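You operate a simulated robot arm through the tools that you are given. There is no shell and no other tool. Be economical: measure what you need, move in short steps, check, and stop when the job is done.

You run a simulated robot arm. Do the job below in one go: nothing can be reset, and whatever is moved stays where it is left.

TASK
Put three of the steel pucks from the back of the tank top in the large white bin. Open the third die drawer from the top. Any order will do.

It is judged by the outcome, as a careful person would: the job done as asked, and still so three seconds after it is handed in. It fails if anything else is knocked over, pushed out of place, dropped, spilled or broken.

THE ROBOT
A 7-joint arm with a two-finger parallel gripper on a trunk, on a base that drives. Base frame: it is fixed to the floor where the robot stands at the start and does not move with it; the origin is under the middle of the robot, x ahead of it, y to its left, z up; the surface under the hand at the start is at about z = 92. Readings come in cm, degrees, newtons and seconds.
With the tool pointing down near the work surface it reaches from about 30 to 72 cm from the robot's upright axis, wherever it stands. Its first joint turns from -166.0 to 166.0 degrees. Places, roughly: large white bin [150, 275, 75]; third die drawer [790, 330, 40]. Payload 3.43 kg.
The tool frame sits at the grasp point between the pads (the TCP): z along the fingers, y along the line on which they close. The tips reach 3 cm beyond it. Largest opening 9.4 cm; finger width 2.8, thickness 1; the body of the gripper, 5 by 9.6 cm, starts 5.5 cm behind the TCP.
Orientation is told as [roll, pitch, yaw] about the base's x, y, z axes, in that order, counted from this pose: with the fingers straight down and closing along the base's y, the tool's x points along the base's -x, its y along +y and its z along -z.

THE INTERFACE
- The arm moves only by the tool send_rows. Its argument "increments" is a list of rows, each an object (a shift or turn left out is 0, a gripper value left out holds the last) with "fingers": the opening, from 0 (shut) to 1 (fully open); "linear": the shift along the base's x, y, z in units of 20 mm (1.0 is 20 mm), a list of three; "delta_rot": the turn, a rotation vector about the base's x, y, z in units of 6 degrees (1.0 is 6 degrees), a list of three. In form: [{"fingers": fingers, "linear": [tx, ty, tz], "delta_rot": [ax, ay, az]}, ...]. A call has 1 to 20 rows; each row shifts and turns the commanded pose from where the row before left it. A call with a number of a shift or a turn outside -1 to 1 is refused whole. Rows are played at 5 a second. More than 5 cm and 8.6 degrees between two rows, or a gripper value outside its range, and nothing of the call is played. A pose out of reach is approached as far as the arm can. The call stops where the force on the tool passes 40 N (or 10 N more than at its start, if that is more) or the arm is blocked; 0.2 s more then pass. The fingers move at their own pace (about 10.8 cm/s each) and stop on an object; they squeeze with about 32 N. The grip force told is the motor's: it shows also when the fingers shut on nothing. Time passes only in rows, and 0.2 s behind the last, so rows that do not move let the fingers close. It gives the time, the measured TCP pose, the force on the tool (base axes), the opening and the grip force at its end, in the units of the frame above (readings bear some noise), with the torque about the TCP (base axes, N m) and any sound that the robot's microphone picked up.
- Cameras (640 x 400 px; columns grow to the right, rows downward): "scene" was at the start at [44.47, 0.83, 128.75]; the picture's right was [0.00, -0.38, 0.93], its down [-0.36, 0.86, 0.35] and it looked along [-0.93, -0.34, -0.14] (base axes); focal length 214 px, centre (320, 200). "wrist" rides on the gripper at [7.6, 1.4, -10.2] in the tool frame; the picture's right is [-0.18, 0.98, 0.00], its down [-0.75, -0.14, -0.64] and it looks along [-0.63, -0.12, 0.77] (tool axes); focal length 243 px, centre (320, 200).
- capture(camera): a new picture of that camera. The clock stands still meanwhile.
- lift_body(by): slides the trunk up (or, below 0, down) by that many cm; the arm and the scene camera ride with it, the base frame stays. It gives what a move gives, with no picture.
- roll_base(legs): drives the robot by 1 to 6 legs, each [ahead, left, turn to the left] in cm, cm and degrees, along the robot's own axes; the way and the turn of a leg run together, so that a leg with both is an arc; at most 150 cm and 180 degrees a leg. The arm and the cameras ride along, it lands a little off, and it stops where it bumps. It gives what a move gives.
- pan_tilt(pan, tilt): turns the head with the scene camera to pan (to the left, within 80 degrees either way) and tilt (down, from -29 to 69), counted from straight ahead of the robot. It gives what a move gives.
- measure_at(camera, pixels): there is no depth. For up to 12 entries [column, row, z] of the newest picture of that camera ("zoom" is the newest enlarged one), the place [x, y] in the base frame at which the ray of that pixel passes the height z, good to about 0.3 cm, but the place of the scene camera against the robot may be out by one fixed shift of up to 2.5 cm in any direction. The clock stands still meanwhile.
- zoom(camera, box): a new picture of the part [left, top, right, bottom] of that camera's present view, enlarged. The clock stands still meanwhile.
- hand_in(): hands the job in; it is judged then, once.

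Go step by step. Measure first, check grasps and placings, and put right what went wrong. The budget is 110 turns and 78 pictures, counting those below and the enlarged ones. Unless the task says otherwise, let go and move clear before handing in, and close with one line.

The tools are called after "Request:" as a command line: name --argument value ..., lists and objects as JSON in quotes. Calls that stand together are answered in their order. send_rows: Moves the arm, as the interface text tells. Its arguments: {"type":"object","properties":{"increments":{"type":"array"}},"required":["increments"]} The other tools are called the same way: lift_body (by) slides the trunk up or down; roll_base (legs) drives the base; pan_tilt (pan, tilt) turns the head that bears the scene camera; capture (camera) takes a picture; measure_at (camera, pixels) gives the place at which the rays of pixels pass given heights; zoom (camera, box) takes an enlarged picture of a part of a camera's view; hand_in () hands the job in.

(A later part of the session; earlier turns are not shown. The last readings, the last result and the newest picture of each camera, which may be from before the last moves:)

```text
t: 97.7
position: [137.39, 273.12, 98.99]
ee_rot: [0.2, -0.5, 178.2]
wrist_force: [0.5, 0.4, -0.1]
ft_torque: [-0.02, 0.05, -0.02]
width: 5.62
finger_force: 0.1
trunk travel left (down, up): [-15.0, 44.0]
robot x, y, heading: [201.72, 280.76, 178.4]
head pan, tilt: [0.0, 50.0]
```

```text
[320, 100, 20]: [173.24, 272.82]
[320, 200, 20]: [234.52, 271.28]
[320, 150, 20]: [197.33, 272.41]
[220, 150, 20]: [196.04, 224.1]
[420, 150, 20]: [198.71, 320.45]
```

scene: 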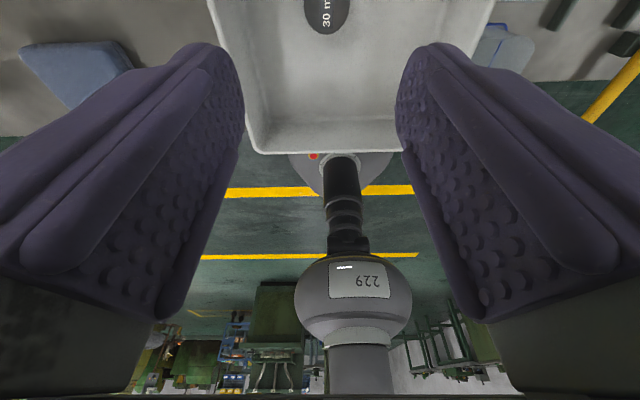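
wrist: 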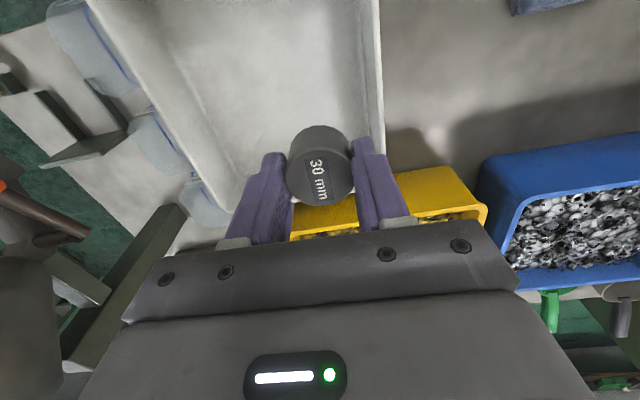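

The base is round with a radius near 25 cm, so I can reach the 20 and 25 mm pucks from the tank's left side — a much shorter way. Retracting the arm, raising the trunk and driving out.

Request:
send_rows --increments '[{"linear": [0, 0, 1]}, {"linear": [0, 0, 1]}, {"linear": [0.8, 0.3, 0.5], "delta_rot": [0, 0, 0]}, {"linear": [1, 0.4, 0]}, {"linear": [1, 0.4, 0]}, {"linear": [1, 0.4, 0]}, {"linear": [1, 0.4, 0]}, {"linear": [1, 0.4, 0]}, {"linear": [1, 0.4, 0]}, {"linear": [1, 0.4, 0]}, {"linear": [1, 0.4, 0]}, {"linear": [1, 0.4, 0]}, {"linear": [1, 0.2, 0]}, {}]'

Request:
lift_body --by 15

Request:
roll_base --legs '[[-36, 0, 0], [0, 90, 0], [0, 90, 0], [0, 0, 91]]'

```text
t: 100.7
position: [159.5, 281.87, 104.03]
ee_rot: [0.1, -0.5, 178.4]
wrist_force: [0.3, 0.0, 0.3]
ft_torque: [0.04, 0.01, 0.02]
width: 5.62
finger_force: 0.1
trunk travel left (down, up): [-15.0, 44.0]
robot x, y, heading: [202.09, 280.87, 178.2]
head pan, tilt: [0.0, 50.0]
```

```text
t: 102.4
position: [159.36, 281.74, 119.13]
ee_rot: [0.1, -0.5, 178.2]
wrist_force: [0.4, -0.1, -0.9]
ft_torque: [0.0, 0.03, 0.0]
width: 5.63
finger_force: 0.1
trunk travel left (down, up): [-30.0, 29.0]
robot x, y, heading: [201.95, 280.61, 178.1]
head pan, tilt: [0.0, 50.0]
```

```text
t: 117.2
position: [230.6, 57.57, 119.1]
ee_rot: [0.1, -0.6, -92.0]
wrist_force: [0.3, 0.0, -0.8]
ft_torque: [0.0, 0.01, 0.01]
width: 5.64
finger_force: 0.1
trunk travel left (down, up): [-30.0, 29.0]
robot x, y, heading: [232.11, 100.05, -92.4]
head pan, tilt: [0.0, 50.0]
```

Sliding along to about (70, 98) facing −y, then looking.

Request:
roll_base --legs '[[7, -150, 0], [1, -13, 2.4]]'

Request:
pan_tilt --pan 0 --tilt -15

Request:
capture --camera "scene"

Request:
capture --camera "wrist"

```text
refused: leg 1 is longer than a leg can be; nothing moved
```

```text
t: 118.6
position: [230.53, 57.52, 119.12]
ee_rot: [0.1, -0.5, -92.1]
wrist_force: [0.5, -0.4, 0.4]
ft_torque: [-0.01, 0.02, 0.0]
width: 5.64
finger_force: 0.0
trunk travel left (down, up): [-30.0, 29.0]
robot x, y, heading: [231.88, 100.12, -92.0]
head pan, tilt: [0.0, -15.0]
```

```text
48 pictures are left
```

scene: 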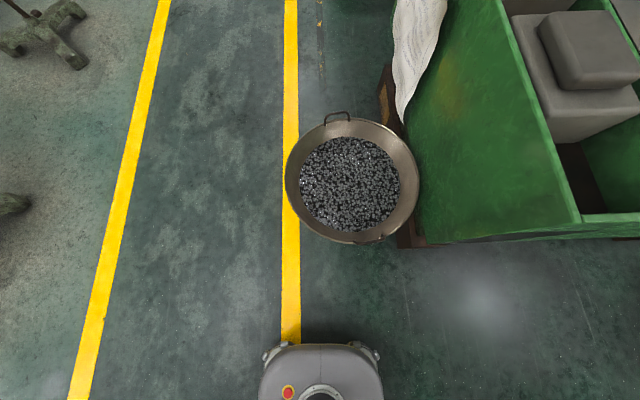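

```text
47 pictures are left
```

wrist: 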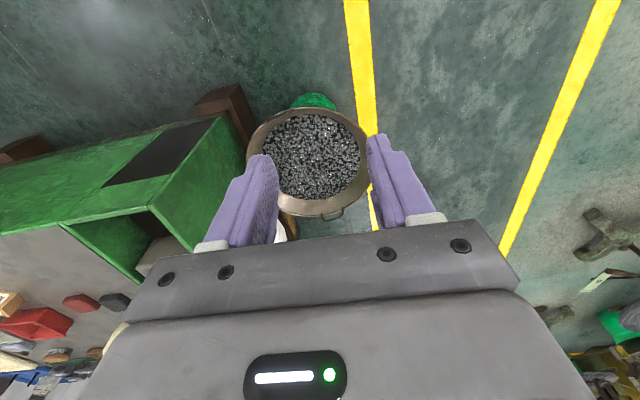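

Leg too long; also the base's front edge shows at (320,345). I'll measure it and redo the drive with shorter legs.

Request:
measure_at --camera "scene" --pixels '[[320, 345, 30], [320, 345, 20], [265, 355, 20], [380, 355, 20], [258, 395, 30], [383, 395, 30]]'

Request:
roll_base --legs '[[4, -100, 0], [3, -62, 2]]'

Request:
capture --camera "scene"

Request:
capture --camera "wrist"

```text
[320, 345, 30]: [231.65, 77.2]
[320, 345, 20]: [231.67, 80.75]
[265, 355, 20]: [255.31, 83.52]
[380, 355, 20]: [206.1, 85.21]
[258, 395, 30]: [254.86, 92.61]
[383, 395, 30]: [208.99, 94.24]
```

```text
t: 127.0
position: [65.54, 57.53, 119.06]
ee_rot: [0.1, -0.4, -91.2]
wrist_force: [-0.5, 0.2, 1.1]
ft_torque: [0.0, 0.0, 0.0]
width: 5.65
finger_force: 0.0
trunk travel left (down, up): [-30.0, 29.0]
robot x, y, heading: [65.76, 100.06, -91.4]
head pan, tilt: [0.0, -15.0]
```

```text
46 pictures are left
```

scene: 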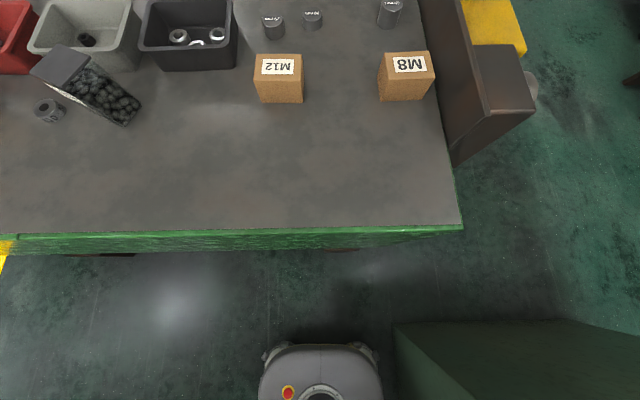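

```text
45 pictures are left
```

wrist: 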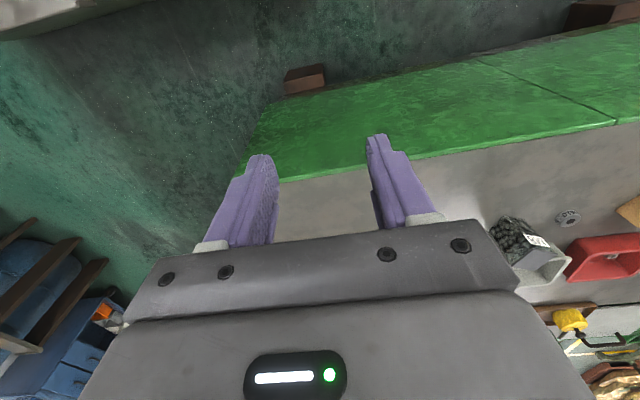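

The pucks 25, 20, 35 are visible at (272,28), (312,20), (390,12). Base front is ~22 cm ahead of the axis, so I can go in to y≈69.

Request:
roll_base --legs '[[31, 4, 1.3]]'

Request:
capture --camera "scene"

```text
t: 129.1
position: [70.42, 26.28, 119.15]
ee_rot: [0.0, -0.5, -89.9]
wrist_force: [0.0, 0.2, -0.3]
ft_torque: [-0.01, 0.0, -0.01]
width: 5.63
finger_force: 0.0
trunk travel left (down, up): [-30.0, 29.0]
robot x, y, heading: [70.36, 69.25, -90.1]
head pan, tilt: [0.0, -15.0]
```

```text
44 pictures are left
```

scene: 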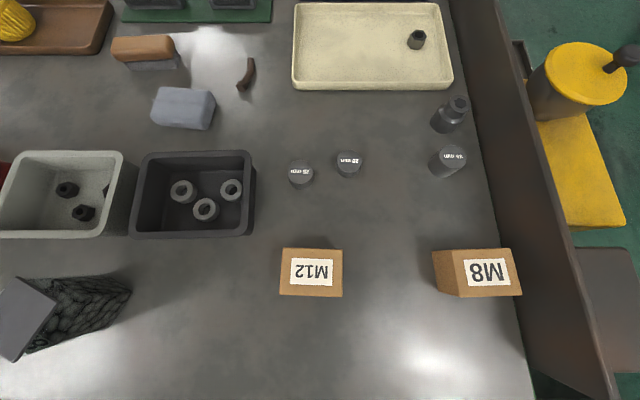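

I'll creep 3 cm closer, then move the hand above the 20 mm puck (about (66, -1)).

Request:
measure_at --camera "scene" --pixels '[[348, 159, 94], [300, 168, 94.5], [312, 270, 101], [476, 270, 101]]'

Request:
roll_base --legs '[[3, 0, 0]]'

Request:
send_rows --increments '[{"linear": [-0.1, -0.6, 0]}, {"linear": [-0.1, -1, 0]}, {"linear": [-0.2, -1, 0]}, {"linear": [-0.2, -1, 0]}, {"linear": [-0.2, -1, 0]}, {"linear": [-0.2, -1, 0]}, {"linear": [-0.2, -1, 0]}, {"linear": [-0.2, -1, 0]}, {"linear": [-0.2, -1, 0]}, {"linear": [-0.2, -1, 0]}, {"linear": [-0.2, -1, 0]}, {"linear": [-0.2, -1, -0.2]}, {"linear": [0, -0.8, -0.5]}, {"linear": [0, 0, -1]}, {"linear": [0, 0, -1]}, {"linear": [0, 0, -1]}, {"linear": [0, 0, -1]}, {}]'

Request:
capture --camera "wrist"

```text
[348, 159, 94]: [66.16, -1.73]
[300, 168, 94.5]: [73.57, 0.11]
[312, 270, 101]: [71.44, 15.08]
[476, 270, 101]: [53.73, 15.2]
```

```text
t: 129.9
position: [70.39, 23.27, 119.06]
ee_rot: [0.1, -0.4, -89.8]
wrist_force: [-0.3, -0.1, 0.1]
ft_torque: [0.05, 0.0, 0.0]
width: 5.65
finger_force: 0.0
trunk travel left (down, up): [-30.0, 29.0]
robot x, y, heading: [70.26, 66.11, -89.9]
head pan, tilt: [0.0, -15.0]
```

```text
t: 133.8
position: [66.09, -1.39, 110.01]
ee_rot: [0.1, -0.5, -89.9]
wrist_force: [-0.3, 0.2, 0.3]
ft_torque: [0.0, 0.02, 0.05]
width: 5.64
finger_force: 0.0
trunk travel left (down, up): [-30.0, 29.0]
robot x, y, heading: [69.81, 66.08, -89.7]
head pan, tilt: [0.0, -15.0]
```

```text
43 pictures are left
```

wrist: 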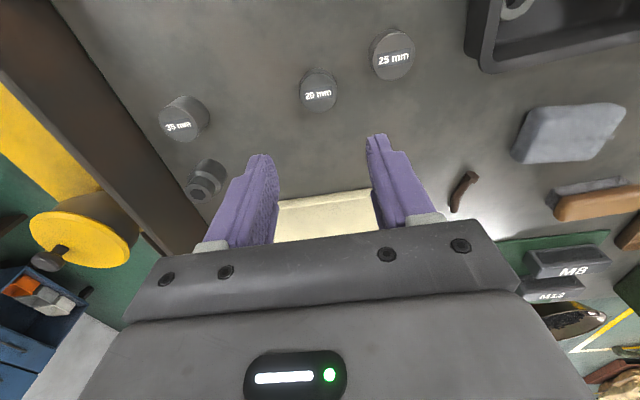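

Request:
measure_at --camera "wrist" --pixels '[[319, 93, 94], [301, 93, 94], [337, 93, 94], [393, 57, 94.5], [373, 58, 94.5]]'

```text
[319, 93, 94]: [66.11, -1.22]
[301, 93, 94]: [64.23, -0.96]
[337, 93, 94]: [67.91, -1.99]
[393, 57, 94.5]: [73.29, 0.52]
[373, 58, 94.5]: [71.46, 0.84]
```

The hand is centred over the 20 mm puck at (66.1, −1.3). Descending and closing.

Request:
send_rows --increments '[{"linear": [0, 0, -0.9]}, {"linear": [0, 0, -0.9]}, {"linear": [0, 0, -0.9]}, {"linear": [0, 0, -0.9]}, {"linear": [0, 0, -0.9]}, {"linear": [0, 0, -0.9]}, {"linear": [0, 0, -0.8]}, {"linear": [0, 0, -0.6]}, {"linear": [0, 0, -0.5]}, {}, {"fingers": 0.0}, {}, {}, {}]'

```text
t: 136.8
position: [65.94, -1.3, 95.27]
ee_rot: [0.0, -0.4, -90.0]
wrist_force: [0.0, 0.8, 0.9]
ft_torque: [0.02, -0.02, 0.01]
width: 3.86
finger_force: 32.4
trunk travel left (down, up): [-30.0, 29.0]
robot x, y, heading: [70.18, 66.3, -90.0]
head pan, tilt: [0.0, -15.0]
```

Gripped (3.86 cm). Lifting and retracting.

Request:
send_rows --increments '[{"linear": [0, 0, 0.5]}, {"linear": [0, 0, 0.9]}, {"linear": [0, 0, 1]}, {"linear": [0, 0, 1]}, {"linear": [0, 0, 1]}, {"linear": [0, 0, 1]}, {"linear": [0, 0, 1]}, {"linear": [0, 0, 1]}, {"linear": [0, 0.5, 1]}, {"linear": [0.2, 1, 1]}, {"linear": [0.2, 1, 1]}, {"linear": [0.2, 1, 1]}, {"linear": [0.2, 1, 0.5]}, {"linear": [0.2, 1, 0]}, {"linear": [0.2, 1, 0]}, {"linear": [0.2, 1, 0]}, {"linear": [0.2, 1, 0]}, {"linear": [0.2, 1, 0]}, {"linear": [0.2, 1, 0]}, {"linear": [0, 1, 0]}]'

Request:
roll_base --legs '[[-31, 0, 0], [0, 100, 0], [0, 68, 0], [0, 0, -91]]'

```text
t: 140.9
position: [69.96, 21.86, 118.98]
ee_rot: [0.1, -0.5, -89.9]
wrist_force: [-0.8, -0.3, -1.4]
ft_torque: [0.0, -0.01, -0.02]
width: 3.87
finger_force: 32.0
trunk travel left (down, up): [-30.0, 29.0]
robot x, y, heading: [70.18, 66.31, -89.9]
head pan, tilt: [0.0, -15.0]
```

```text
t: 154.9
position: [190.4, 97.83, 118.82]
ee_rot: [0.1, -0.4, 179.6]
wrist_force: [-0.9, 0.8, -2.1]
ft_torque: [-0.02, 0.0, 0.0]
width: 3.84
finger_force: 32.6
trunk travel left (down, up): [-30.0, 29.0]
robot x, y, heading: [234.82, 97.41, 179.8]
head pan, tilt: [0.0, -15.0]
```

Now sliding to y≈281 and moving up to the bin.

Request:
roll_base --legs '[[0, -92, 0], [0, -91, 0]]'

Request:
lift_body --by -10

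Request:
capture --camera "scene"

```text
t: 164.2
position: [194.73, 284.59, 118.84]
ee_rot: [0.1, -0.4, 178.1]
wrist_force: [0.7, 0.4, -2.6]
ft_torque: [-0.03, -0.03, -0.01]
width: 3.83
finger_force: 32.3
trunk travel left (down, up): [-30.0, 29.0]
robot x, y, heading: [238.9, 283.11, 178.0]
head pan, tilt: [0.0, -15.0]
```

```text
t: 165.5
position: [194.63, 284.52, 108.84]
ee_rot: [0.2, -0.4, 178.1]
wrist_force: [-0.5, 0.0, -1.5]
ft_torque: [0.0, 0.0, 0.0]
width: 3.82
finger_force: 32.3
trunk travel left (down, up): [-20.0, 39.0]
robot x, y, heading: [239.4, 282.59, 177.7]
head pan, tilt: [0.0, -15.0]
```

```text
42 pictures are left
```

scene: 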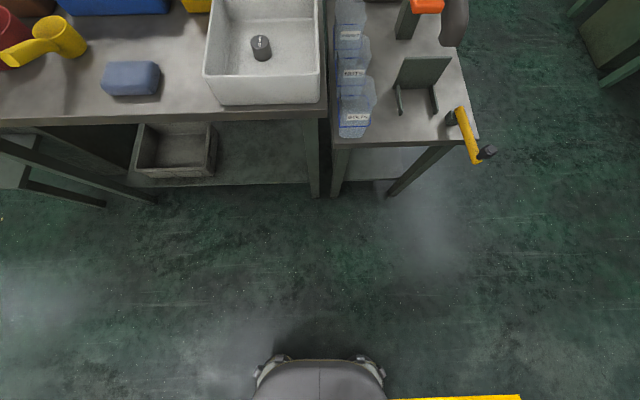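

Moving up to the bin (36 ahead, 6 left), then the hand over a free spot at about (144, 278).

Request:
roll_base --legs '[[36, 6, 0]]'

```text
t: 167.8
position: [158.66, 280.16, 108.84]
ee_rot: [0.1, -0.4, 177.6]
wrist_force: [-0.6, -0.4, -1.9]
ft_torque: [0.0, -0.01, 0.0]
width: 3.85
finger_force: 32.1
trunk travel left (down, up): [-20.0, 39.0]
robot x, y, heading: [203.11, 278.01, 177.6]
head pan, tilt: [0.0, -15.0]
```

Request:
send_rows --increments '[{"linear": [-0.8, -0.1, 0]}, {"linear": [-1, -0.1, 0]}, {"linear": [-1, -0.1, 0]}, {"linear": [-1, -0.1, 0]}, {"linear": [-1, -0.1, 0]}, {"linear": [-1, 0, 0]}, {"linear": [-1, 0, 0]}, {"linear": [-0.6, 0, -0.5]}, {"linear": [0, 0, -1]}, {"linear": [0, 0, -1]}, {"linear": [0, 0, -1]}, {"linear": [0, 0, -1]}, {}]'

Request:
capture --camera "wrist"

Request:
measure_at --camera "wrist" --pixels '[[320, 100, 77], [320, 150, 77], [320, 50, 77], [200, 100, 77], [420, 100, 77]]'

```text
t: 170.6
position: [143.88, 279.23, 100.02]
ee_rot: [0.1, -0.5, 177.6]
wrist_force: [0.0, 0.2, -2.8]
ft_torque: [-0.02, 0.0, -0.01]
width: 3.87
finger_force: 32.1
trunk travel left (down, up): [-20.0, 39.0]
robot x, y, heading: [203.26, 278.45, 177.6]
head pan, tilt: [0.0, -15.0]
```

```text
41 pictures are left
```

wrist: 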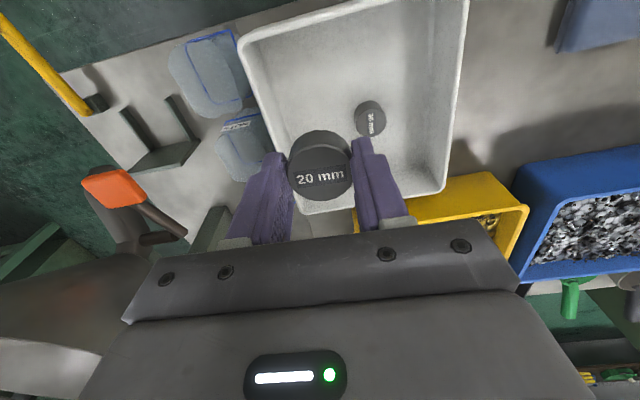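

```text
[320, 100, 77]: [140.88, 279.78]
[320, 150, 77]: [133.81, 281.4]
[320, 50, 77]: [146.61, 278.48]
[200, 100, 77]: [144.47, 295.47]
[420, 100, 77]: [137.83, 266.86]
```

Spot is free (first puck at (370,118)). Lowering until contact.

Request:
send_rows --increments '[{"linear": [0, 0, -1]}, {"linear": [0, 0, -1]}, {"linear": [0, 0, -1]}, {"linear": [0, 0, -1]}, {"linear": [0, 0, -1]}, {"linear": [0, 0, -1]}, {"linear": [0, 0, -1]}, {"linear": [0, 0, -1]}, {"linear": [0, 0, -1]}, {"linear": [0, 0, -0.4]}, {"linear": [0, 0, -0.2]}, {"linear": [0, 0, -0.2]}, {"linear": [0, 0, -0.1]}, {"linear": [0, 0, -0.1]}, {}]'

```text
t: 173.8
position: [143.97, 279.24, 80.18]
ee_rot: [0.1, -0.7, 177.6]
wrist_force: [3.5, 1.6, 20.1]
ft_torque: [0.09, -0.21, 0.02]
width: 3.84
finger_force: 32.2
trunk travel left (down, up): [-20.0, 39.0]
robot x, y, heading: [203.06, 277.82, 177.8]
head pan, tilt: [0.0, -15.0]
```

Contact at 80.2. Releasing, lifting, retracting and checking.

Request:
send_rows --increments '[{"linear": [0, 0, 0.05]}, {"fingers": 0.6}, {}, {}, {"linear": [0, 0, 0.5]}, {"linear": [0, 0, 1]}, {"linear": [0, 0, 1]}, {"linear": [0, 0, 1]}, {"linear": [0, 0, 1]}, {"linear": [0, 0, 1]}, {"linear": [0, 0, 1]}, {"linear": [0, 0, 1]}, {"linear": [0, 0, 1]}, {"linear": [0, 0, 1]}, {"linear": [0, 0, 1]}, {"linear": [0, 0, 1]}, {"linear": [0.5, 0, 1]}, {"linear": [1, 0, 1]}, {"linear": [1, 0, 1]}]'

Request:
capture --camera "scene"

Request:
send_rows --increments '[{"linear": [1, 0, 0]}, {"linear": [1, 0, 0]}, {"linear": [1, 0, 0]}, {"linear": [1, 0, 0]}, {"linear": [1, 0, 0]}, {}]'

Request:
lift_body --by 10

```text
t: 177.8
position: [149.0, 279.26, 108.92]
ee_rot: [0.1, -0.5, 177.6]
wrist_force: [-0.7, -0.6, 1.0]
ft_torque: [0.0, -0.02, 0.0]
width: 5.62
finger_force: 0.0
trunk travel left (down, up): [-20.0, 39.0]
robot x, y, heading: [203.07, 278.85, 177.6]
head pan, tilt: [0.0, -15.0]
```

```text
40 pictures are left
```

scene: 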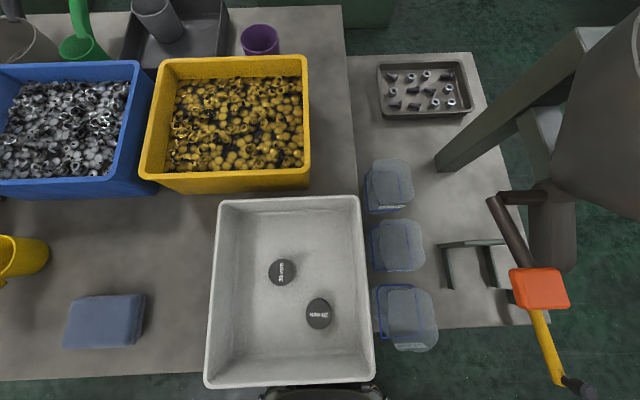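

```text
t: 179.2
position: [159.11, 279.36, 109.12]
ee_rot: [0.1, -0.4, 177.6]
wrist_force: [0.7, 0.8, -0.5]
ft_torque: [-0.01, 0.01, 0.04]
width: 5.63
finger_force: 0.0
trunk travel left (down, up): [-20.0, 39.0]
robot x, y, heading: [202.96, 278.05, 177.8]
head pan, tilt: [0.0, -15.0]
```

```text
t: 180.6
position: [159.07, 279.41, 119.08]
ee_rot: [0.2, -0.5, 177.6]
wrist_force: [-0.6, -0.9, -0.1]
ft_torque: [0.01, 0.01, 0.02]
width: 5.64
finger_force: 0.1
trunk travel left (down, up): [-30.0, 29.0]
robot x, y, heading: [203.24, 278.61, 177.5]
head pan, tilt: [0.0, -15.0]
```

Both pucks are in the bin. Driving back to the tank's left side.

Request:
roll_base --legs '[[-33, 0, 0], [0, 89, 0], [0, 90, 0], [0, 0, 92], [1, -81, 0], [1, -82, 0]]'

Request:
capture --camera "scene"

```text
t: 203.4
position: [57.63, 54.46, 118.98]
ee_rot: [0.1, -0.5, -91.8]
wrist_force: [0.0, 0.1, 0.9]
ft_torque: [0.0, 0.02, 0.02]
width: 5.65
finger_force: 0.1
trunk travel left (down, up): [-30.0, 29.0]
robot x, y, heading: [58.41, 98.42, -91.6]
head pan, tilt: [0.0, -15.0]
```

```text
39 pictures are left
```

scene: 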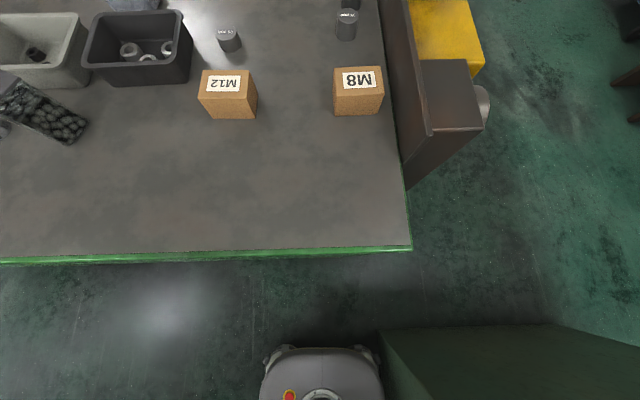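

I'm near the cabinet (x 58), so first slide 14 cm left, then go in to y≈66.

Request:
roll_base --legs '[[0, 15, 1.6], [32, 0, 0]]'

```text
t: 206.5
position: [73.83, 22.38, 119.04]
ee_rot: [0.1, -0.5, -90.3]
wrist_force: [0.1, -1.0, -0.3]
ft_torque: [0.02, 0.01, 0.0]
width: 5.66
finger_force: 0.0
trunk travel left (down, up): [-30.0, 29.0]
robot x, y, heading: [73.27, 66.79, -90.2]
head pan, tilt: [0.0, -15.0]
```

Moving over the 25 mm puck (about (73.4, 0.6)).

Request:
send_rows --increments '[{"linear": [-0.2, -0.6, 0]}, {"linear": [0, -1, 0]}, {"linear": [0, -1, 0]}, {"linear": [0, -1, 0]}, {"linear": [0, -1, 0]}, {"linear": [0, -1, 0]}, {"linear": [0, -1, 0]}, {"linear": [0, -1, 0]}, {"linear": [0, -1, 0]}, {"linear": [0, -1, 0]}, {"linear": [0, -1, -0.2]}, {"linear": [0, -0.3, -0.5]}, {"linear": [0, 0, -1]}, {"linear": [0, 0, -1]}, {"linear": [0, 0, -1]}, {"linear": [0, 0, -0.8]}, {}]'

Request:
capture --camera "wrist"

Request:
capture --camera "scene"

```text
t: 210.1
position: [73.37, 0.8, 110.17]
ee_rot: [0.1, -0.5, -90.3]
wrist_force: [0.2, 0.0, 0.4]
ft_torque: [-0.01, 0.02, 0.0]
width: 5.63
finger_force: 0.0
trunk travel left (down, up): [-30.0, 29.0]
robot x, y, heading: [73.61, 66.89, -90.2]
head pan, tilt: [0.0, -15.0]
```

```text
38 pictures are left
```

wrist: 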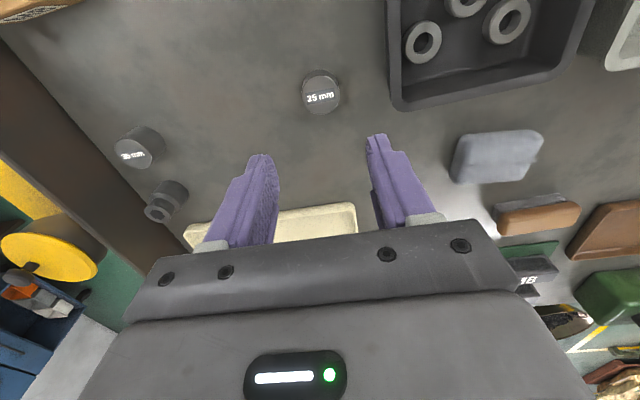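

```text
37 pictures are left
```

scene: 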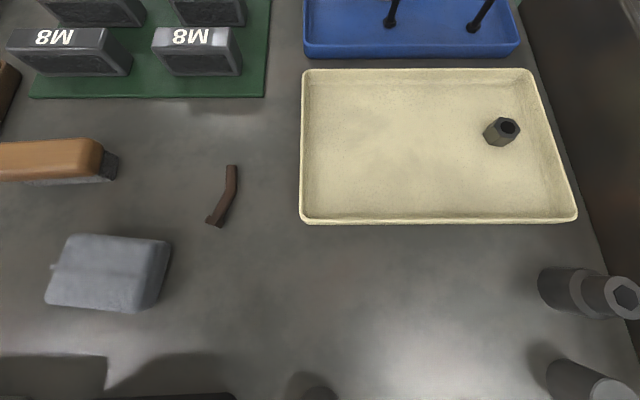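

Request:
measure_at --camera "wrist" --pixels '[[322, 96, 94.5], [303, 96, 94.5], [341, 96, 94.5], [393, 108, 98], [388, 20, 98], [388, 20, 100], [20, 20, 101]]'

```text
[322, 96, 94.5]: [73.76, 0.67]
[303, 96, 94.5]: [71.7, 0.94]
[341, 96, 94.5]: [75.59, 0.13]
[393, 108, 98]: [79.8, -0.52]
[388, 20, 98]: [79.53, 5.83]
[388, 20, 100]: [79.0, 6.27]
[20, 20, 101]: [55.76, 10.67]
```

The puck is at (73.65, 0.6); the dark bin's edge at x≈79.5 clears the fingers. Descending and closing.

Request:
send_rows --increments '[{"linear": [0.1, -0.1, -0.9]}, {"linear": [0, 0, -0.9]}, {"linear": [0, 0, -0.9]}, {"linear": [0, 0, -0.9]}, {"linear": [0, 0, -0.9]}, {"linear": [0, 0, -0.9]}, {"linear": [0, 0, -0.8]}, {"linear": [0, 0, -0.6]}, {"linear": [0, 0, -0.5]}, {}, {"fingers": 0.0}, {}, {}, {}]'

```text
t: 213.1
position: [73.45, 0.64, 95.57]
ee_rot: [0.1, -0.4, -90.3]
wrist_force: [-1.0, 0.0, -0.2]
ft_torque: [-0.01, 0.09, 0.04]
width: 3.9
finger_force: 31.9
trunk travel left (down, up): [-30.0, 29.0]
robot x, y, heading: [73.33, 66.61, -90.3]
head pan, tilt: [0.0, -15.0]
```

Gripped. Lifting, retracting and driving back to the bin side.

Request:
send_rows --increments '[{"linear": [0, 0, 0.5]}, {"linear": [0, 0, 0.9]}, {"linear": [0, 0, 1]}, {"linear": [0, 0, 1]}, {"linear": [0, 0, 1]}, {"linear": [0, 0, 1]}, {"linear": [0, 0, 1]}, {"linear": [0, 0, 1]}, {"linear": [0, 0.5, 1]}, {"linear": [0, 1, 1]}, {"linear": [0, 1, 1]}, {"linear": [0, 1, 1]}, {"linear": [0, 1, 0.5]}, {"linear": [0, 1, 0]}, {"linear": [0, 1, 0]}, {"linear": [0, 1, 0]}, {"linear": [0, 1, 0]}, {"linear": [0, 1, 0]}, {"linear": [0, 1, 0]}, {"linear": [0, 0.4, 0]}]'

Request:
roll_base --legs '[[-31, 0, 0], [0, 100, 0], [0, 66, 0], [0, 0, -89.5], [0, -91, 0], [0, -91, 0]]'

Request:
lift_body --by -10

Request:
capture --camera "scene"

```text
t: 217.3
position: [73.75, 22.28, 119.49]
ee_rot: [0.0, -0.5, -90.2]
wrist_force: [-0.5, 0.0, -3.2]
ft_torque: [-0.02, 0.02, 0.01]
width: 3.91
finger_force: 32.1
trunk travel left (down, up): [-30.0, 29.0]
robot x, y, heading: [73.0, 66.5, -90.3]
head pan, tilt: [0.0, -15.0]
```

```text
t: 240.2
position: [206.39, 278.04, 119.49]
ee_rot: [0.2, -0.5, 176.5]
wrist_force: [-0.1, 0.2, -3.5]
ft_torque: [-0.01, -0.01, 0.0]
width: 3.9
finger_force: 32.0
trunk travel left (down, up): [-30.0, 29.0]
robot x, y, heading: [250.69, 275.98, 176.7]
head pan, tilt: [0.0, -15.0]
```

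```text
t: 241.5
position: [206.37, 278.03, 109.46]
ee_rot: [0.1, -0.4, 176.4]
wrist_force: [0.1, 0.9, -2.0]
ft_torque: [-0.01, 0.0, 0.01]
width: 3.89
finger_force: 32.0
trunk travel left (down, up): [-20.0, 39.0]
robot x, y, heading: [251.09, 275.79, 177.0]
head pan, tilt: [0.0, -15.0]
```

```text
36 pictures are left
```

scene: 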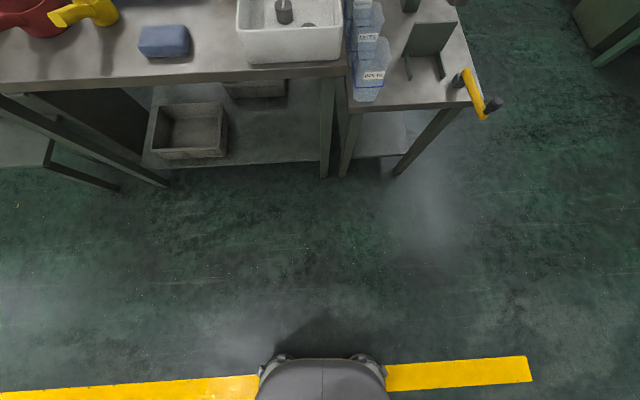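

Driving 49 cm up to the bin.

Request:
roll_base --legs '[[48, 0, 0]]'

```text
t: 244.3
position: [158.9, 281.08, 109.4]
ee_rot: [0.1, -0.5, 176.5]
wrist_force: [-0.8, 0.7, -2.6]
ft_torque: [-0.02, 0.0, 0.02]
width: 3.9
finger_force: 31.8
trunk travel left (down, up): [-20.0, 39.0]
robot x, y, heading: [203.86, 278.57, 176.7]
head pan, tilt: [0.0, -15.0]
```

Request:
send_rows --increments '[{"linear": [-0.8, -0.7, 0]}, {"linear": [-1, -0.7, 0]}, {"linear": [-1, -0.7, 0]}, {"linear": [-1, -0.7, 0]}, {"linear": [-1, -0.7, 0]}, {"linear": [-1, -0.7, 0]}, {"linear": [-1, -0.7, 0]}, {"linear": [-0.6, -0.3, -0.5]}, {"linear": [0, 0, -1]}, {"linear": [0, 0, -1]}, {"linear": [0, 0, -1]}, {"linear": [0, 0, -1]}, {}]'

Request:
capture --camera "wrist"

Request:
measure_at --camera "wrist" --pixels '[[320, 100, 77], [320, 50, 77], [250, 100, 77], [390, 50, 77], [240, 80, 79]]'

```text
t: 247.1
position: [144.25, 270.35, 100.35]
ee_rot: [0.1, -0.5, 176.3]
wrist_force: [0.2, -0.1, -3.2]
ft_torque: [-0.02, -0.02, 0.03]
width: 3.92
finger_force: 31.6
trunk travel left (down, up): [-20.0, 39.0]
robot x, y, heading: [203.4, 279.01, 176.3]
head pan, tilt: [0.0, -15.0]
```

```text
35 pictures are left
```

wrist: 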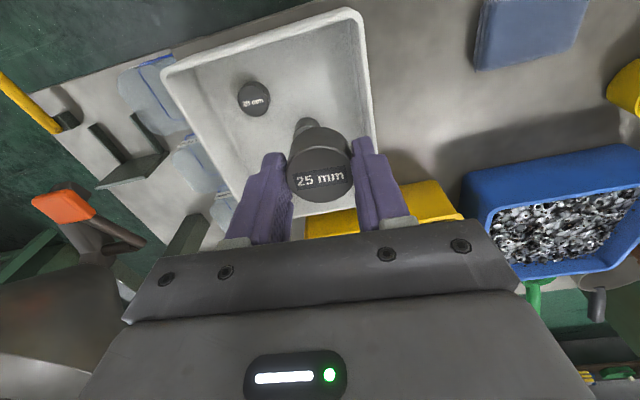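

```text
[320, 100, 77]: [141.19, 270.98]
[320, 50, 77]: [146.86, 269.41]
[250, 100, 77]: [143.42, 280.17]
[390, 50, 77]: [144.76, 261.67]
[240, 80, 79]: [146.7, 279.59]
```

The spot between the wall and the earlier pucks is free. Lowering.

Request:
send_rows --increments '[{"linear": [0.1, 0.2, -1]}, {"linear": [0, 0, -1]}, {"linear": [0, 0, -1]}, {"linear": [0, 0, -1]}, {"linear": [0, 0, -1]}, {"linear": [0, 0, -1]}, {"linear": [0, 0, -1]}, {"linear": [0, 0, -1]}, {"linear": [0, 0, -1]}, {"linear": [0, 0, -0.4]}, {"linear": [0, 0, -0.2]}, {"linear": [0, 0, -0.2]}, {"linear": [0, 0, -0.1]}, {"linear": [0, 0, -0.1]}, {}]'

```text
t: 250.3
position: [144.31, 271.03, 80.28]
ee_rot: [0.2, -0.6, 176.4]
wrist_force: [-0.3, 0.1, -1.7]
ft_torque: [0.02, -0.03, 0.01]
width: 3.92
finger_force: 31.9
trunk travel left (down, up): [-20.0, 39.0]
robot x, y, heading: [203.97, 278.91, 176.5]
head pan, tilt: [0.0, -15.0]
```

Almost touching; a few mm more, then release and lift out.

Request:
send_rows --increments '[{"linear": [0, 0, -0.08]}, {"linear": [0, 0, -0.07]}, {"fingers": 0.55}, {}, {}, {"linear": [0, 0, 0.5]}, {"linear": [0, 0, 1]}, {"linear": [0, 0, 1]}, {"linear": [0, 0, 1]}, {"linear": [0, 0, 1]}, {"linear": [0, 0, 1]}, {"linear": [0, 0, 1]}, {"linear": [0, 0, 1]}, {"linear": [0, 0, 1]}, {"linear": [0, 0, 1]}, {"linear": [0, 0, 1]}, {"linear": [0, 0, 1]}, {"linear": [0.5, 0, 1]}, {"linear": [1, 0, 1]}, {"linear": [1, 0, 1]}]'

Request:
capture --camera "scene"

Request:
send_rows --increments '[{"linear": [1, 0.5, 0]}, {"linear": [1, 0.5, 0]}, {"linear": [1, 0.5, 0]}, {"linear": [1, 0.5, 0]}, {"linear": [1, 0.5, 0]}, {}]'

Request:
lift_body --by 10

```text
t: 254.5
position: [149.59, 270.93, 109.22]
ee_rot: [0.2, -0.5, 176.4]
wrist_force: [0.8, -0.3, 0.5]
ft_torque: [-0.01, -0.05, -0.01]
width: 5.18
finger_force: 0.0
trunk travel left (down, up): [-20.0, 39.0]
robot x, y, heading: [203.38, 278.99, 176.2]
head pan, tilt: [0.0, -15.0]
```

```text
34 pictures are left
```

scene: 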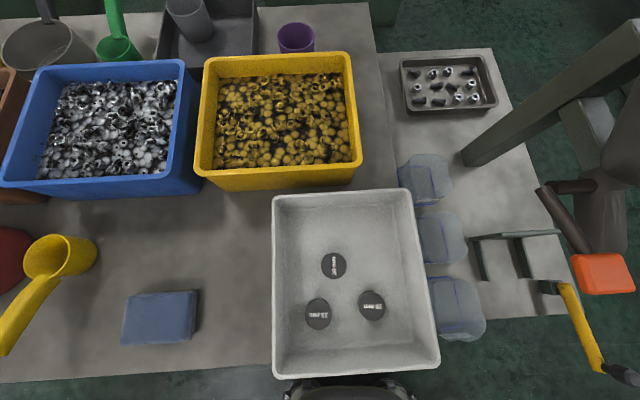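

```text
t: 255.9
position: [159.54, 276.14, 109.22]
ee_rot: [0.1, -0.5, 176.5]
wrist_force: [0.0, 0.1, 0.1]
ft_torque: [0.0, 0.0, 0.03]
width: 5.16
finger_force: 0.1
trunk travel left (down, up): [-20.0, 39.0]
robot x, y, heading: [203.24, 279.09, 176.6]
head pan, tilt: [0.0, -15.0]
```

```text
t: 257.2
position: [159.44, 276.14, 119.24]
ee_rot: [0.0, -0.6, 176.5]
wrist_force: [-0.1, 0.6, 0.0]
ft_torque: [0.01, 0.01, -0.01]
width: 5.2
finger_force: 0.0
trunk travel left (down, up): [-30.0, 29.0]
robot x, y, heading: [203.61, 278.44, 176.4]
head pan, tilt: [0.0, -15.0]
```

All three pucks stand in the white bin (at (333,265), (318,313), (372,305)). Now for the die drawers: back away, turn to +x and look.

Request:
roll_base --legs '[[-50, 0, 0], [0, 40, 0], [0, 0, -176]]'

Request:
pan_tilt --pan 0 --tilt -29

Request:
capture --camera "scene"

Request:
measure_at --camera "scene" --pixels '[[320, 20, 0], [320, 60, 0], [320, 120, 0], [320, 200, 0], [140, 20, 0], [140, 60, 0], [140, 120, 0], [500, 20, 0], [500, 60, 0], [500, 120, 0]]'

```text
t: 269.5
position: [294.4, 241.68, 119.12]
ee_rot: [0.2, -0.5, 1.2]
wrist_force: [-0.5, 0.1, 0.8]
ft_torque: [0.01, 0.01, -0.05]
width: 5.15
finger_force: 0.0
trunk travel left (down, up): [-30.0, 29.0]
robot x, y, heading: [250.68, 235.65, 1.3]
head pan, tilt: [0.0, -15.0]
```

```text
t: 270.2
position: [294.53, 241.81, 119.23]
ee_rot: [0.1, -0.5, 1.3]
wrist_force: [0.9, -0.2, 0.4]
ft_torque: [0.02, 0.02, 0.02]
width: 5.17
finger_force: 0.1
trunk travel left (down, up): [-30.0, 29.0]
robot x, y, heading: [250.94, 235.56, 1.2]
head pan, tilt: [0.0, -28.6]
```

```text
33 pictures are left
```

scene: 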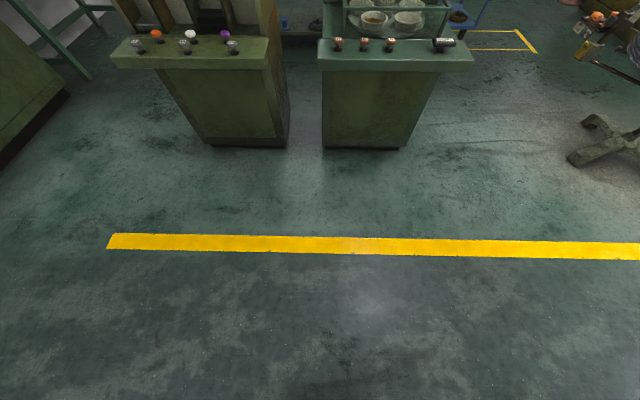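

```text
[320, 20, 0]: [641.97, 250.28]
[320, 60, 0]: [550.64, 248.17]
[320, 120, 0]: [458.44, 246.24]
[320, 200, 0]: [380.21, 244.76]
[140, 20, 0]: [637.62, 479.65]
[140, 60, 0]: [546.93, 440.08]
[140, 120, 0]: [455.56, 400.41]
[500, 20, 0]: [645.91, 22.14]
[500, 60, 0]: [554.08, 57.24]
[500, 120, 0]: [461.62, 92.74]
```

Two benches stand at x≈430 (columns 120–470), with clear floor to their right around column 500. I'll go round on the right: to (330,115), and on to x≈450.

Request:
measure_at --camera "scene" --pixels '[[408, 148, 0], [323, 148, 0], [474, 62, 75], [205, 143, 0], [570, 160, 0], [585, 120, 0], [515, 50, 0], [535, 52, 0]]'

Request:
roll_base --legs '[[60, -120, 0], [60, -2, 0]]'

Request:
capture --camera "scene"

Request:
measure_at --camera "scene" --pixels '[[320, 20, 0], [320, 60, 0], [320, 120, 0], [320, 200, 0], [140, 20, 0], [140, 60, 0], [140, 120, 0], [500, 20, 0], [500, 60, 0], [500, 120, 0]]'

```text
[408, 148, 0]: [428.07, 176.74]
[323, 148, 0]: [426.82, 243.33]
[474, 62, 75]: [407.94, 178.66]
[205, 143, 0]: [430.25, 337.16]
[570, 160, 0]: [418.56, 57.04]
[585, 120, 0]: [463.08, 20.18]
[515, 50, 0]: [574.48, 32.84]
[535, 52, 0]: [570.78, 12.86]
```

```text
t: 279.9
position: [418.6, 126.28, 119.27]
ee_rot: [0.0, -0.5, 2.1]
wrist_force: [0.2, 0.3, -0.4]
ft_torque: [0.02, 0.0, -0.01]
width: 5.18
finger_force: 0.0
trunk travel left (down, up): [-30.0, 29.0]
robot x, y, heading: [374.92, 119.35, 2.1]
head pan, tilt: [0.0, -28.6]
```

```text
32 pictures are left
```

scene: 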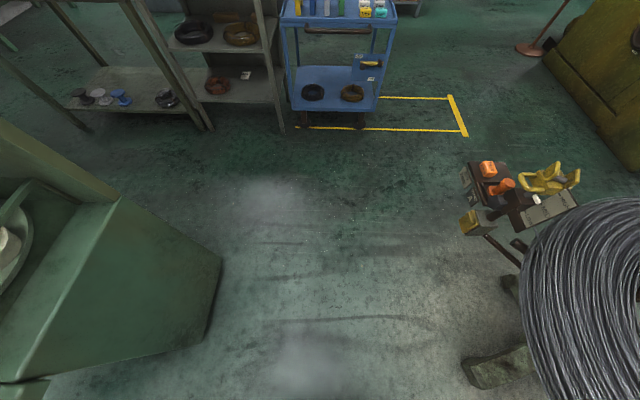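

```text
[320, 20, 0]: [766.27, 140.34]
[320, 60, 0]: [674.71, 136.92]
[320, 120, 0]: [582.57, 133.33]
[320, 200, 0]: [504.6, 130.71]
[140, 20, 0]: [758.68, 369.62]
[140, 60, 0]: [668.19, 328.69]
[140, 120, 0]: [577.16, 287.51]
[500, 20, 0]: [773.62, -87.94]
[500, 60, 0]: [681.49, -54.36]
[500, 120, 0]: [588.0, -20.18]
```

A shelf and a blue cart stand at x≈575; the drawers are beyond. I'll advance 70 cm and look left and ahead.

Request:
roll_base --legs '[[72, -2, 0]]'

Request:
pan_tilt --pan 45 --tilt -29

Request:
capture --camera "scene"

Request:
measure_at --camera "scene" --pixels '[[320, 60, 0], [320, 120, 0], [320, 200, 0], [320, 300, 0], [400, 60, 0], [400, 200, 0], [400, 300, 0], [250, 200, 0], [250, 300, 0]]'

Request:
pan_tilt --pan -30 --tilt -29

Request:
capture --camera "scene"

Request:
measure_at --camera "scene" --pixels '[[320, 60, 0], [320, 120, 0], [320, 200, 0], [320, 300, 0], [400, 60, 0], [400, 120, 0], [250, 60, 0], [250, 120, 0]]'

```text
t: 283.9
position: [492.02, 128.92, 119.18]
ee_rot: [0.0, -0.6, 3.3]
wrist_force: [-0.4, 1.2, -0.3]
ft_torque: [-0.01, -0.01, 0.02]
width: 5.15
finger_force: 0.0
trunk travel left (down, up): [-30.0, 29.0]
robot x, y, heading: [448.37, 120.44, 3.4]
head pan, tilt: [0.0, -28.6]
```

```text
t: 285.0
position: [491.89, 128.89, 119.18]
ee_rot: [0.1, -0.5, 3.5]
wrist_force: [-0.8, 0.4, 0.0]
ft_torque: [-0.02, -0.03, 0.01]
width: 5.2
finger_force: 0.0
trunk travel left (down, up): [-30.0, 29.0]
robot x, y, heading: [448.48, 120.33, 3.3]
head pan, tilt: [45.0, -28.6]
```

```text
31 pictures are left
```

scene: 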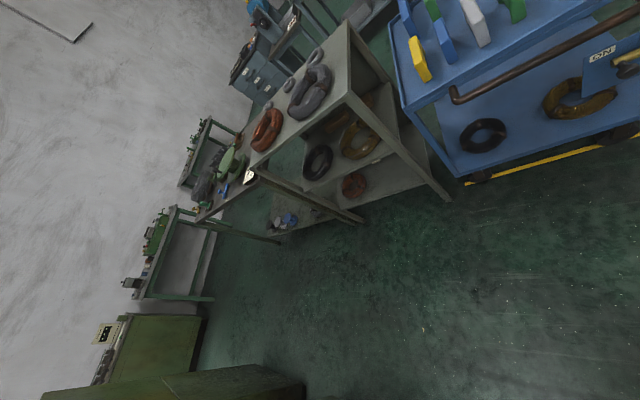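

```text
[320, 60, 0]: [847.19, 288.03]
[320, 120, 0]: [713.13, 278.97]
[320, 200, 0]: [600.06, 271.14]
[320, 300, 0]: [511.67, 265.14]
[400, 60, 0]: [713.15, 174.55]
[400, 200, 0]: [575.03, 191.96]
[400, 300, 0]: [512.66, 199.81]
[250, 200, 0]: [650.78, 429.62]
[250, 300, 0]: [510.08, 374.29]
```

```text
t: 286.5
position: [491.97, 128.87, 119.1]
ee_rot: [0.0, -0.6, 3.4]
wrist_force: [0.4, 0.9, 0.2]
ft_torque: [0.01, 0.01, -0.03]
width: 5.19
finger_force: 0.1
trunk travel left (down, up): [-30.0, 29.0]
robot x, y, heading: [448.46, 120.72, 3.2]
head pan, tilt: [-30.0, -28.6]
```

```text
30 pictures are left
```

scene: 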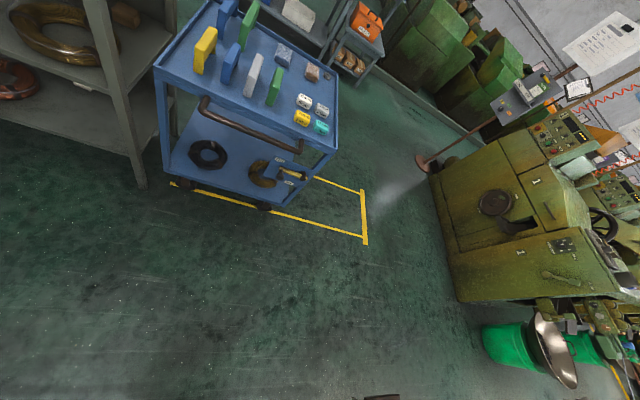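

```text
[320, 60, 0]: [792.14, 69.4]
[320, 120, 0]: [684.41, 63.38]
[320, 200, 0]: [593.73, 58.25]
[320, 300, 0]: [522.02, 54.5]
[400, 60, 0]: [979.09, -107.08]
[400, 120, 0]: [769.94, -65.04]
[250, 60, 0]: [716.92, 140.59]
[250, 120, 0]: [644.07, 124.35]
```

A drawer cabinet seems to stand at (265,75) in the left view. I'll zoom in there and on the passage right of the cart.

Request:
pan_tilt --pan 45 --tilt -29

Request:
zoom --camera "scene" --box '[180, 0, 420, 150]'

Request:
measure_at --camera "zoom" --pixels '[[230, 230, 40], [210, 180, 75], [250, 250, 0], [160, 240, 40], [180, 100, 75]]'

```text
t: 287.9
position: [491.98, 128.92, 119.18]
ee_rot: [0.1, -0.5, 3.4]
wrist_force: [0.5, -0.2, 0.5]
ft_torque: [-0.04, 0.02, 0.03]
width: 5.18
finger_force: 0.2
trunk travel left (down, up): [-30.0, 29.0]
robot x, y, heading: [448.5, 121.01, 3.5]
head pan, tilt: [45.0, -28.6]
```

```text
2.67 times, centred on (300, 75) of scene
```

zoom: 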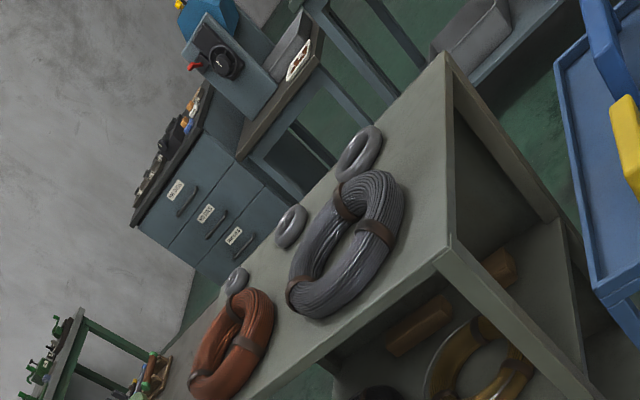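

```text
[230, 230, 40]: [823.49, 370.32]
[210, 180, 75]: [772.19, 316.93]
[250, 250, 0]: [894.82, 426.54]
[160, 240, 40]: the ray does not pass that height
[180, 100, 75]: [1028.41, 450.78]
```

The die-drawer cabinet (labels at (175,190), (205,215), (235,235) in the zoom) faces −x at about (790,335). I'll go ahead to x≈528, then check the way to the right round the cart.

Request:
roll_base --legs '[[80, -12, -3.4]]'

Request:
pan_tilt --pan -45 --tilt -10

Request:
capture --camera "scene"

Request:
measure_at --camera "scene" --pixels '[[320, 60, 0], [320, 120, 0], [320, 200, 0], [320, 300, 0], [400, 60, 0], [400, 120, 0], [400, 200, 0], [250, 60, 0], [250, 120, 0], [250, 200, 0], [250, 300, 0]]'

```text
t: 292.4
position: [574.31, 115.37, 119.13]
ee_rot: [0.1, -0.4, -0.9]
wrist_force: [0.0, -0.4, 0.3]
ft_torque: [-0.04, 0.0, -0.02]
width: 5.2
finger_force: 0.0
trunk travel left (down, up): [-30.0, 29.0]
robot x, y, heading: [530.21, 110.48, -1.4]
head pan, tilt: [45.0, -28.6]
```

```text
t: 294.0
position: [574.22, 115.26, 119.17]
ee_rot: [0.1, -0.6, -1.0]
wrist_force: [-0.4, -0.8, -0.8]
ft_torque: [0.01, 0.0, -0.01]
width: 5.15
finger_force: 0.0
trunk travel left (down, up): [-30.0, 29.0]
robot x, y, heading: [530.15, 110.73, -1.3]
head pan, tilt: [-45.0, -10.0]
```

```text
28 pictures are left
```

scene: 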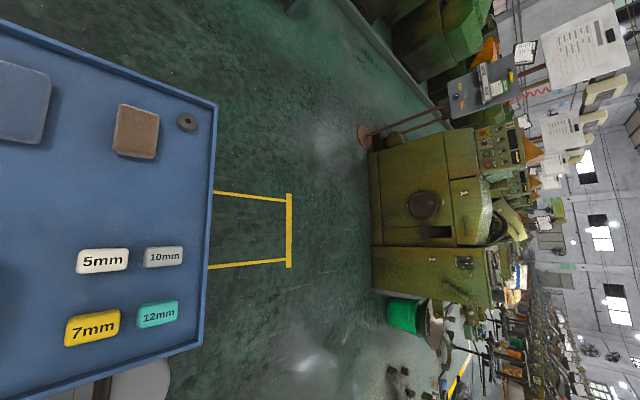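

```text
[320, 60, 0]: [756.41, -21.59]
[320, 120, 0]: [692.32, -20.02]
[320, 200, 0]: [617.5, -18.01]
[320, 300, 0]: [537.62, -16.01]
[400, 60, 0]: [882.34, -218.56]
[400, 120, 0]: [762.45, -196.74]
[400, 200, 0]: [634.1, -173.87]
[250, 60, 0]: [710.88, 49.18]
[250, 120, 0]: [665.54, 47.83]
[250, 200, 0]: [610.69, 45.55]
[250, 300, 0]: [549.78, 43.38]
```

The passage right of the cart between y≈80 and −100 is clear. Sliding right to y≈−10, then ahead to x≈690, and looking left.

Request:
roll_base --legs '[[4, -120, 1.3], [140, 0, 0]]'

Request:
pan_tilt --pan 50 --tilt -10

Request:
capture --camera "scene"

Request:
measure_at --camera "scene" --pixels '[[320, 60, 0], [320, 120, 0], [320, 200, 0], [320, 300, 0], [400, 60, 0], [400, 120, 0], [400, 200, 0], [400, 300, 0], [480, 120, 0], [280, 120, 0], [280, 200, 0], [280, 300, 0]]'

```text
t: 306.8
position: [717.6, -11.74, 119.15]
ee_rot: [0.1, -0.5, -2.2]
wrist_force: [0.0, -0.5, -0.5]
ft_torque: [0.0, 0.0, 0.02]
width: 5.17
finger_force: 0.0
trunk travel left (down, up): [-30.0, 29.0]
robot x, y, heading: [673.24, -15.77, -2.2]
head pan, tilt: [-45.0, -10.0]
```

```text
t: 308.6
position: [717.51, -11.86, 119.21]
ee_rot: [0.0, -0.6, -2.2]
wrist_force: [0.0, 0.5, 0.1]
ft_torque: [-0.04, 0.0, 0.02]
width: 5.16
finger_force: 0.0
trunk travel left (down, up): [-30.0, 29.0]
robot x, y, heading: [673.19, -15.34, -2.3]
head pan, tilt: [50.0, -10.0]
```

```text
27 pictures are left
```

scene: 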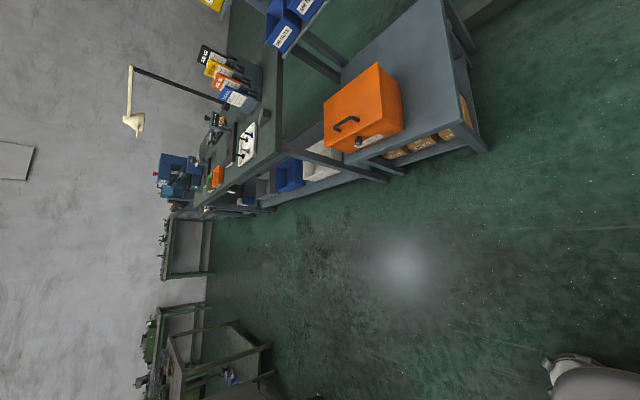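

```text
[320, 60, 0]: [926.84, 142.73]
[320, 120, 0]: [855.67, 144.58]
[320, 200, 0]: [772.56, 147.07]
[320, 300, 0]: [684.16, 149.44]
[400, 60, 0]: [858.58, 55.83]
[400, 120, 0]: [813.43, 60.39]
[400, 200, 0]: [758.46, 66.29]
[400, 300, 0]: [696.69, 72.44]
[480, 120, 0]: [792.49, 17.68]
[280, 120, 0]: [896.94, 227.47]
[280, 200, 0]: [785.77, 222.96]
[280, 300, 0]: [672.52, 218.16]
```

The corridor between the shelf (x<640) and the bench line (front x≈775) is clear. Driving along it at x≈703 to y≈190.

Request:
roll_base --legs '[[30, 0, 2.2], [0, 100, 0], [0, 100, 0]]'

Request:
capture --camera "scene"

Request:
measure_at --camera "scene" --pixels '[[320, 60, 0], [320, 120, 0], [320, 200, 0], [320, 300, 0], [400, 60, 0], [400, 120, 0], [400, 200, 0], [400, 300, 0], [480, 120, 0], [280, 120, 0], [280, 200, 0], [280, 300, 0]]'

```text
t: 320.1
position: [747.5, 188.98, 119.18]
ee_rot: [0.1, -0.5, 1.0]
wrist_force: [-0.6, -0.2, 0.6]
ft_torque: [-0.02, -0.02, -0.01]
width: 5.18
finger_force: 0.1
trunk travel left (down, up): [-30.0, 29.0]
robot x, y, heading: [703.74, 182.63, 0.8]
head pan, tilt: [50.0, -10.0]
```

```text
26 pictures are left
```

scene: 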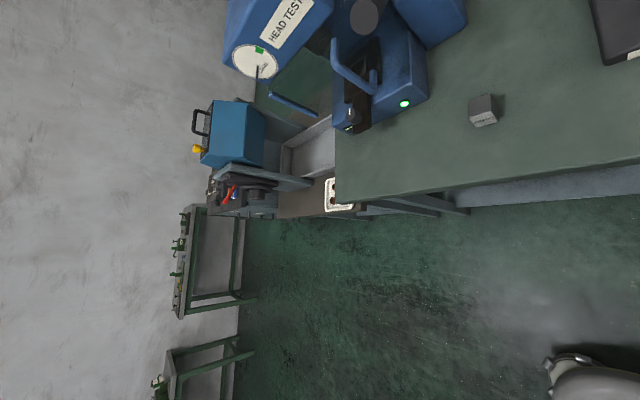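

```text
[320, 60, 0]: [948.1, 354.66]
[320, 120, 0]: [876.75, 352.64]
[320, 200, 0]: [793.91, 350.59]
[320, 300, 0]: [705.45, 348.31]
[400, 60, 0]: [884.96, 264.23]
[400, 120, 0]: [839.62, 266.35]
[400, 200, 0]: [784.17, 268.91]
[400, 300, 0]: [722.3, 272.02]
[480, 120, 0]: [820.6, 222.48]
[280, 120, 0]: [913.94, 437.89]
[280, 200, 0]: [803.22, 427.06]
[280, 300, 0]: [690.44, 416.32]
```

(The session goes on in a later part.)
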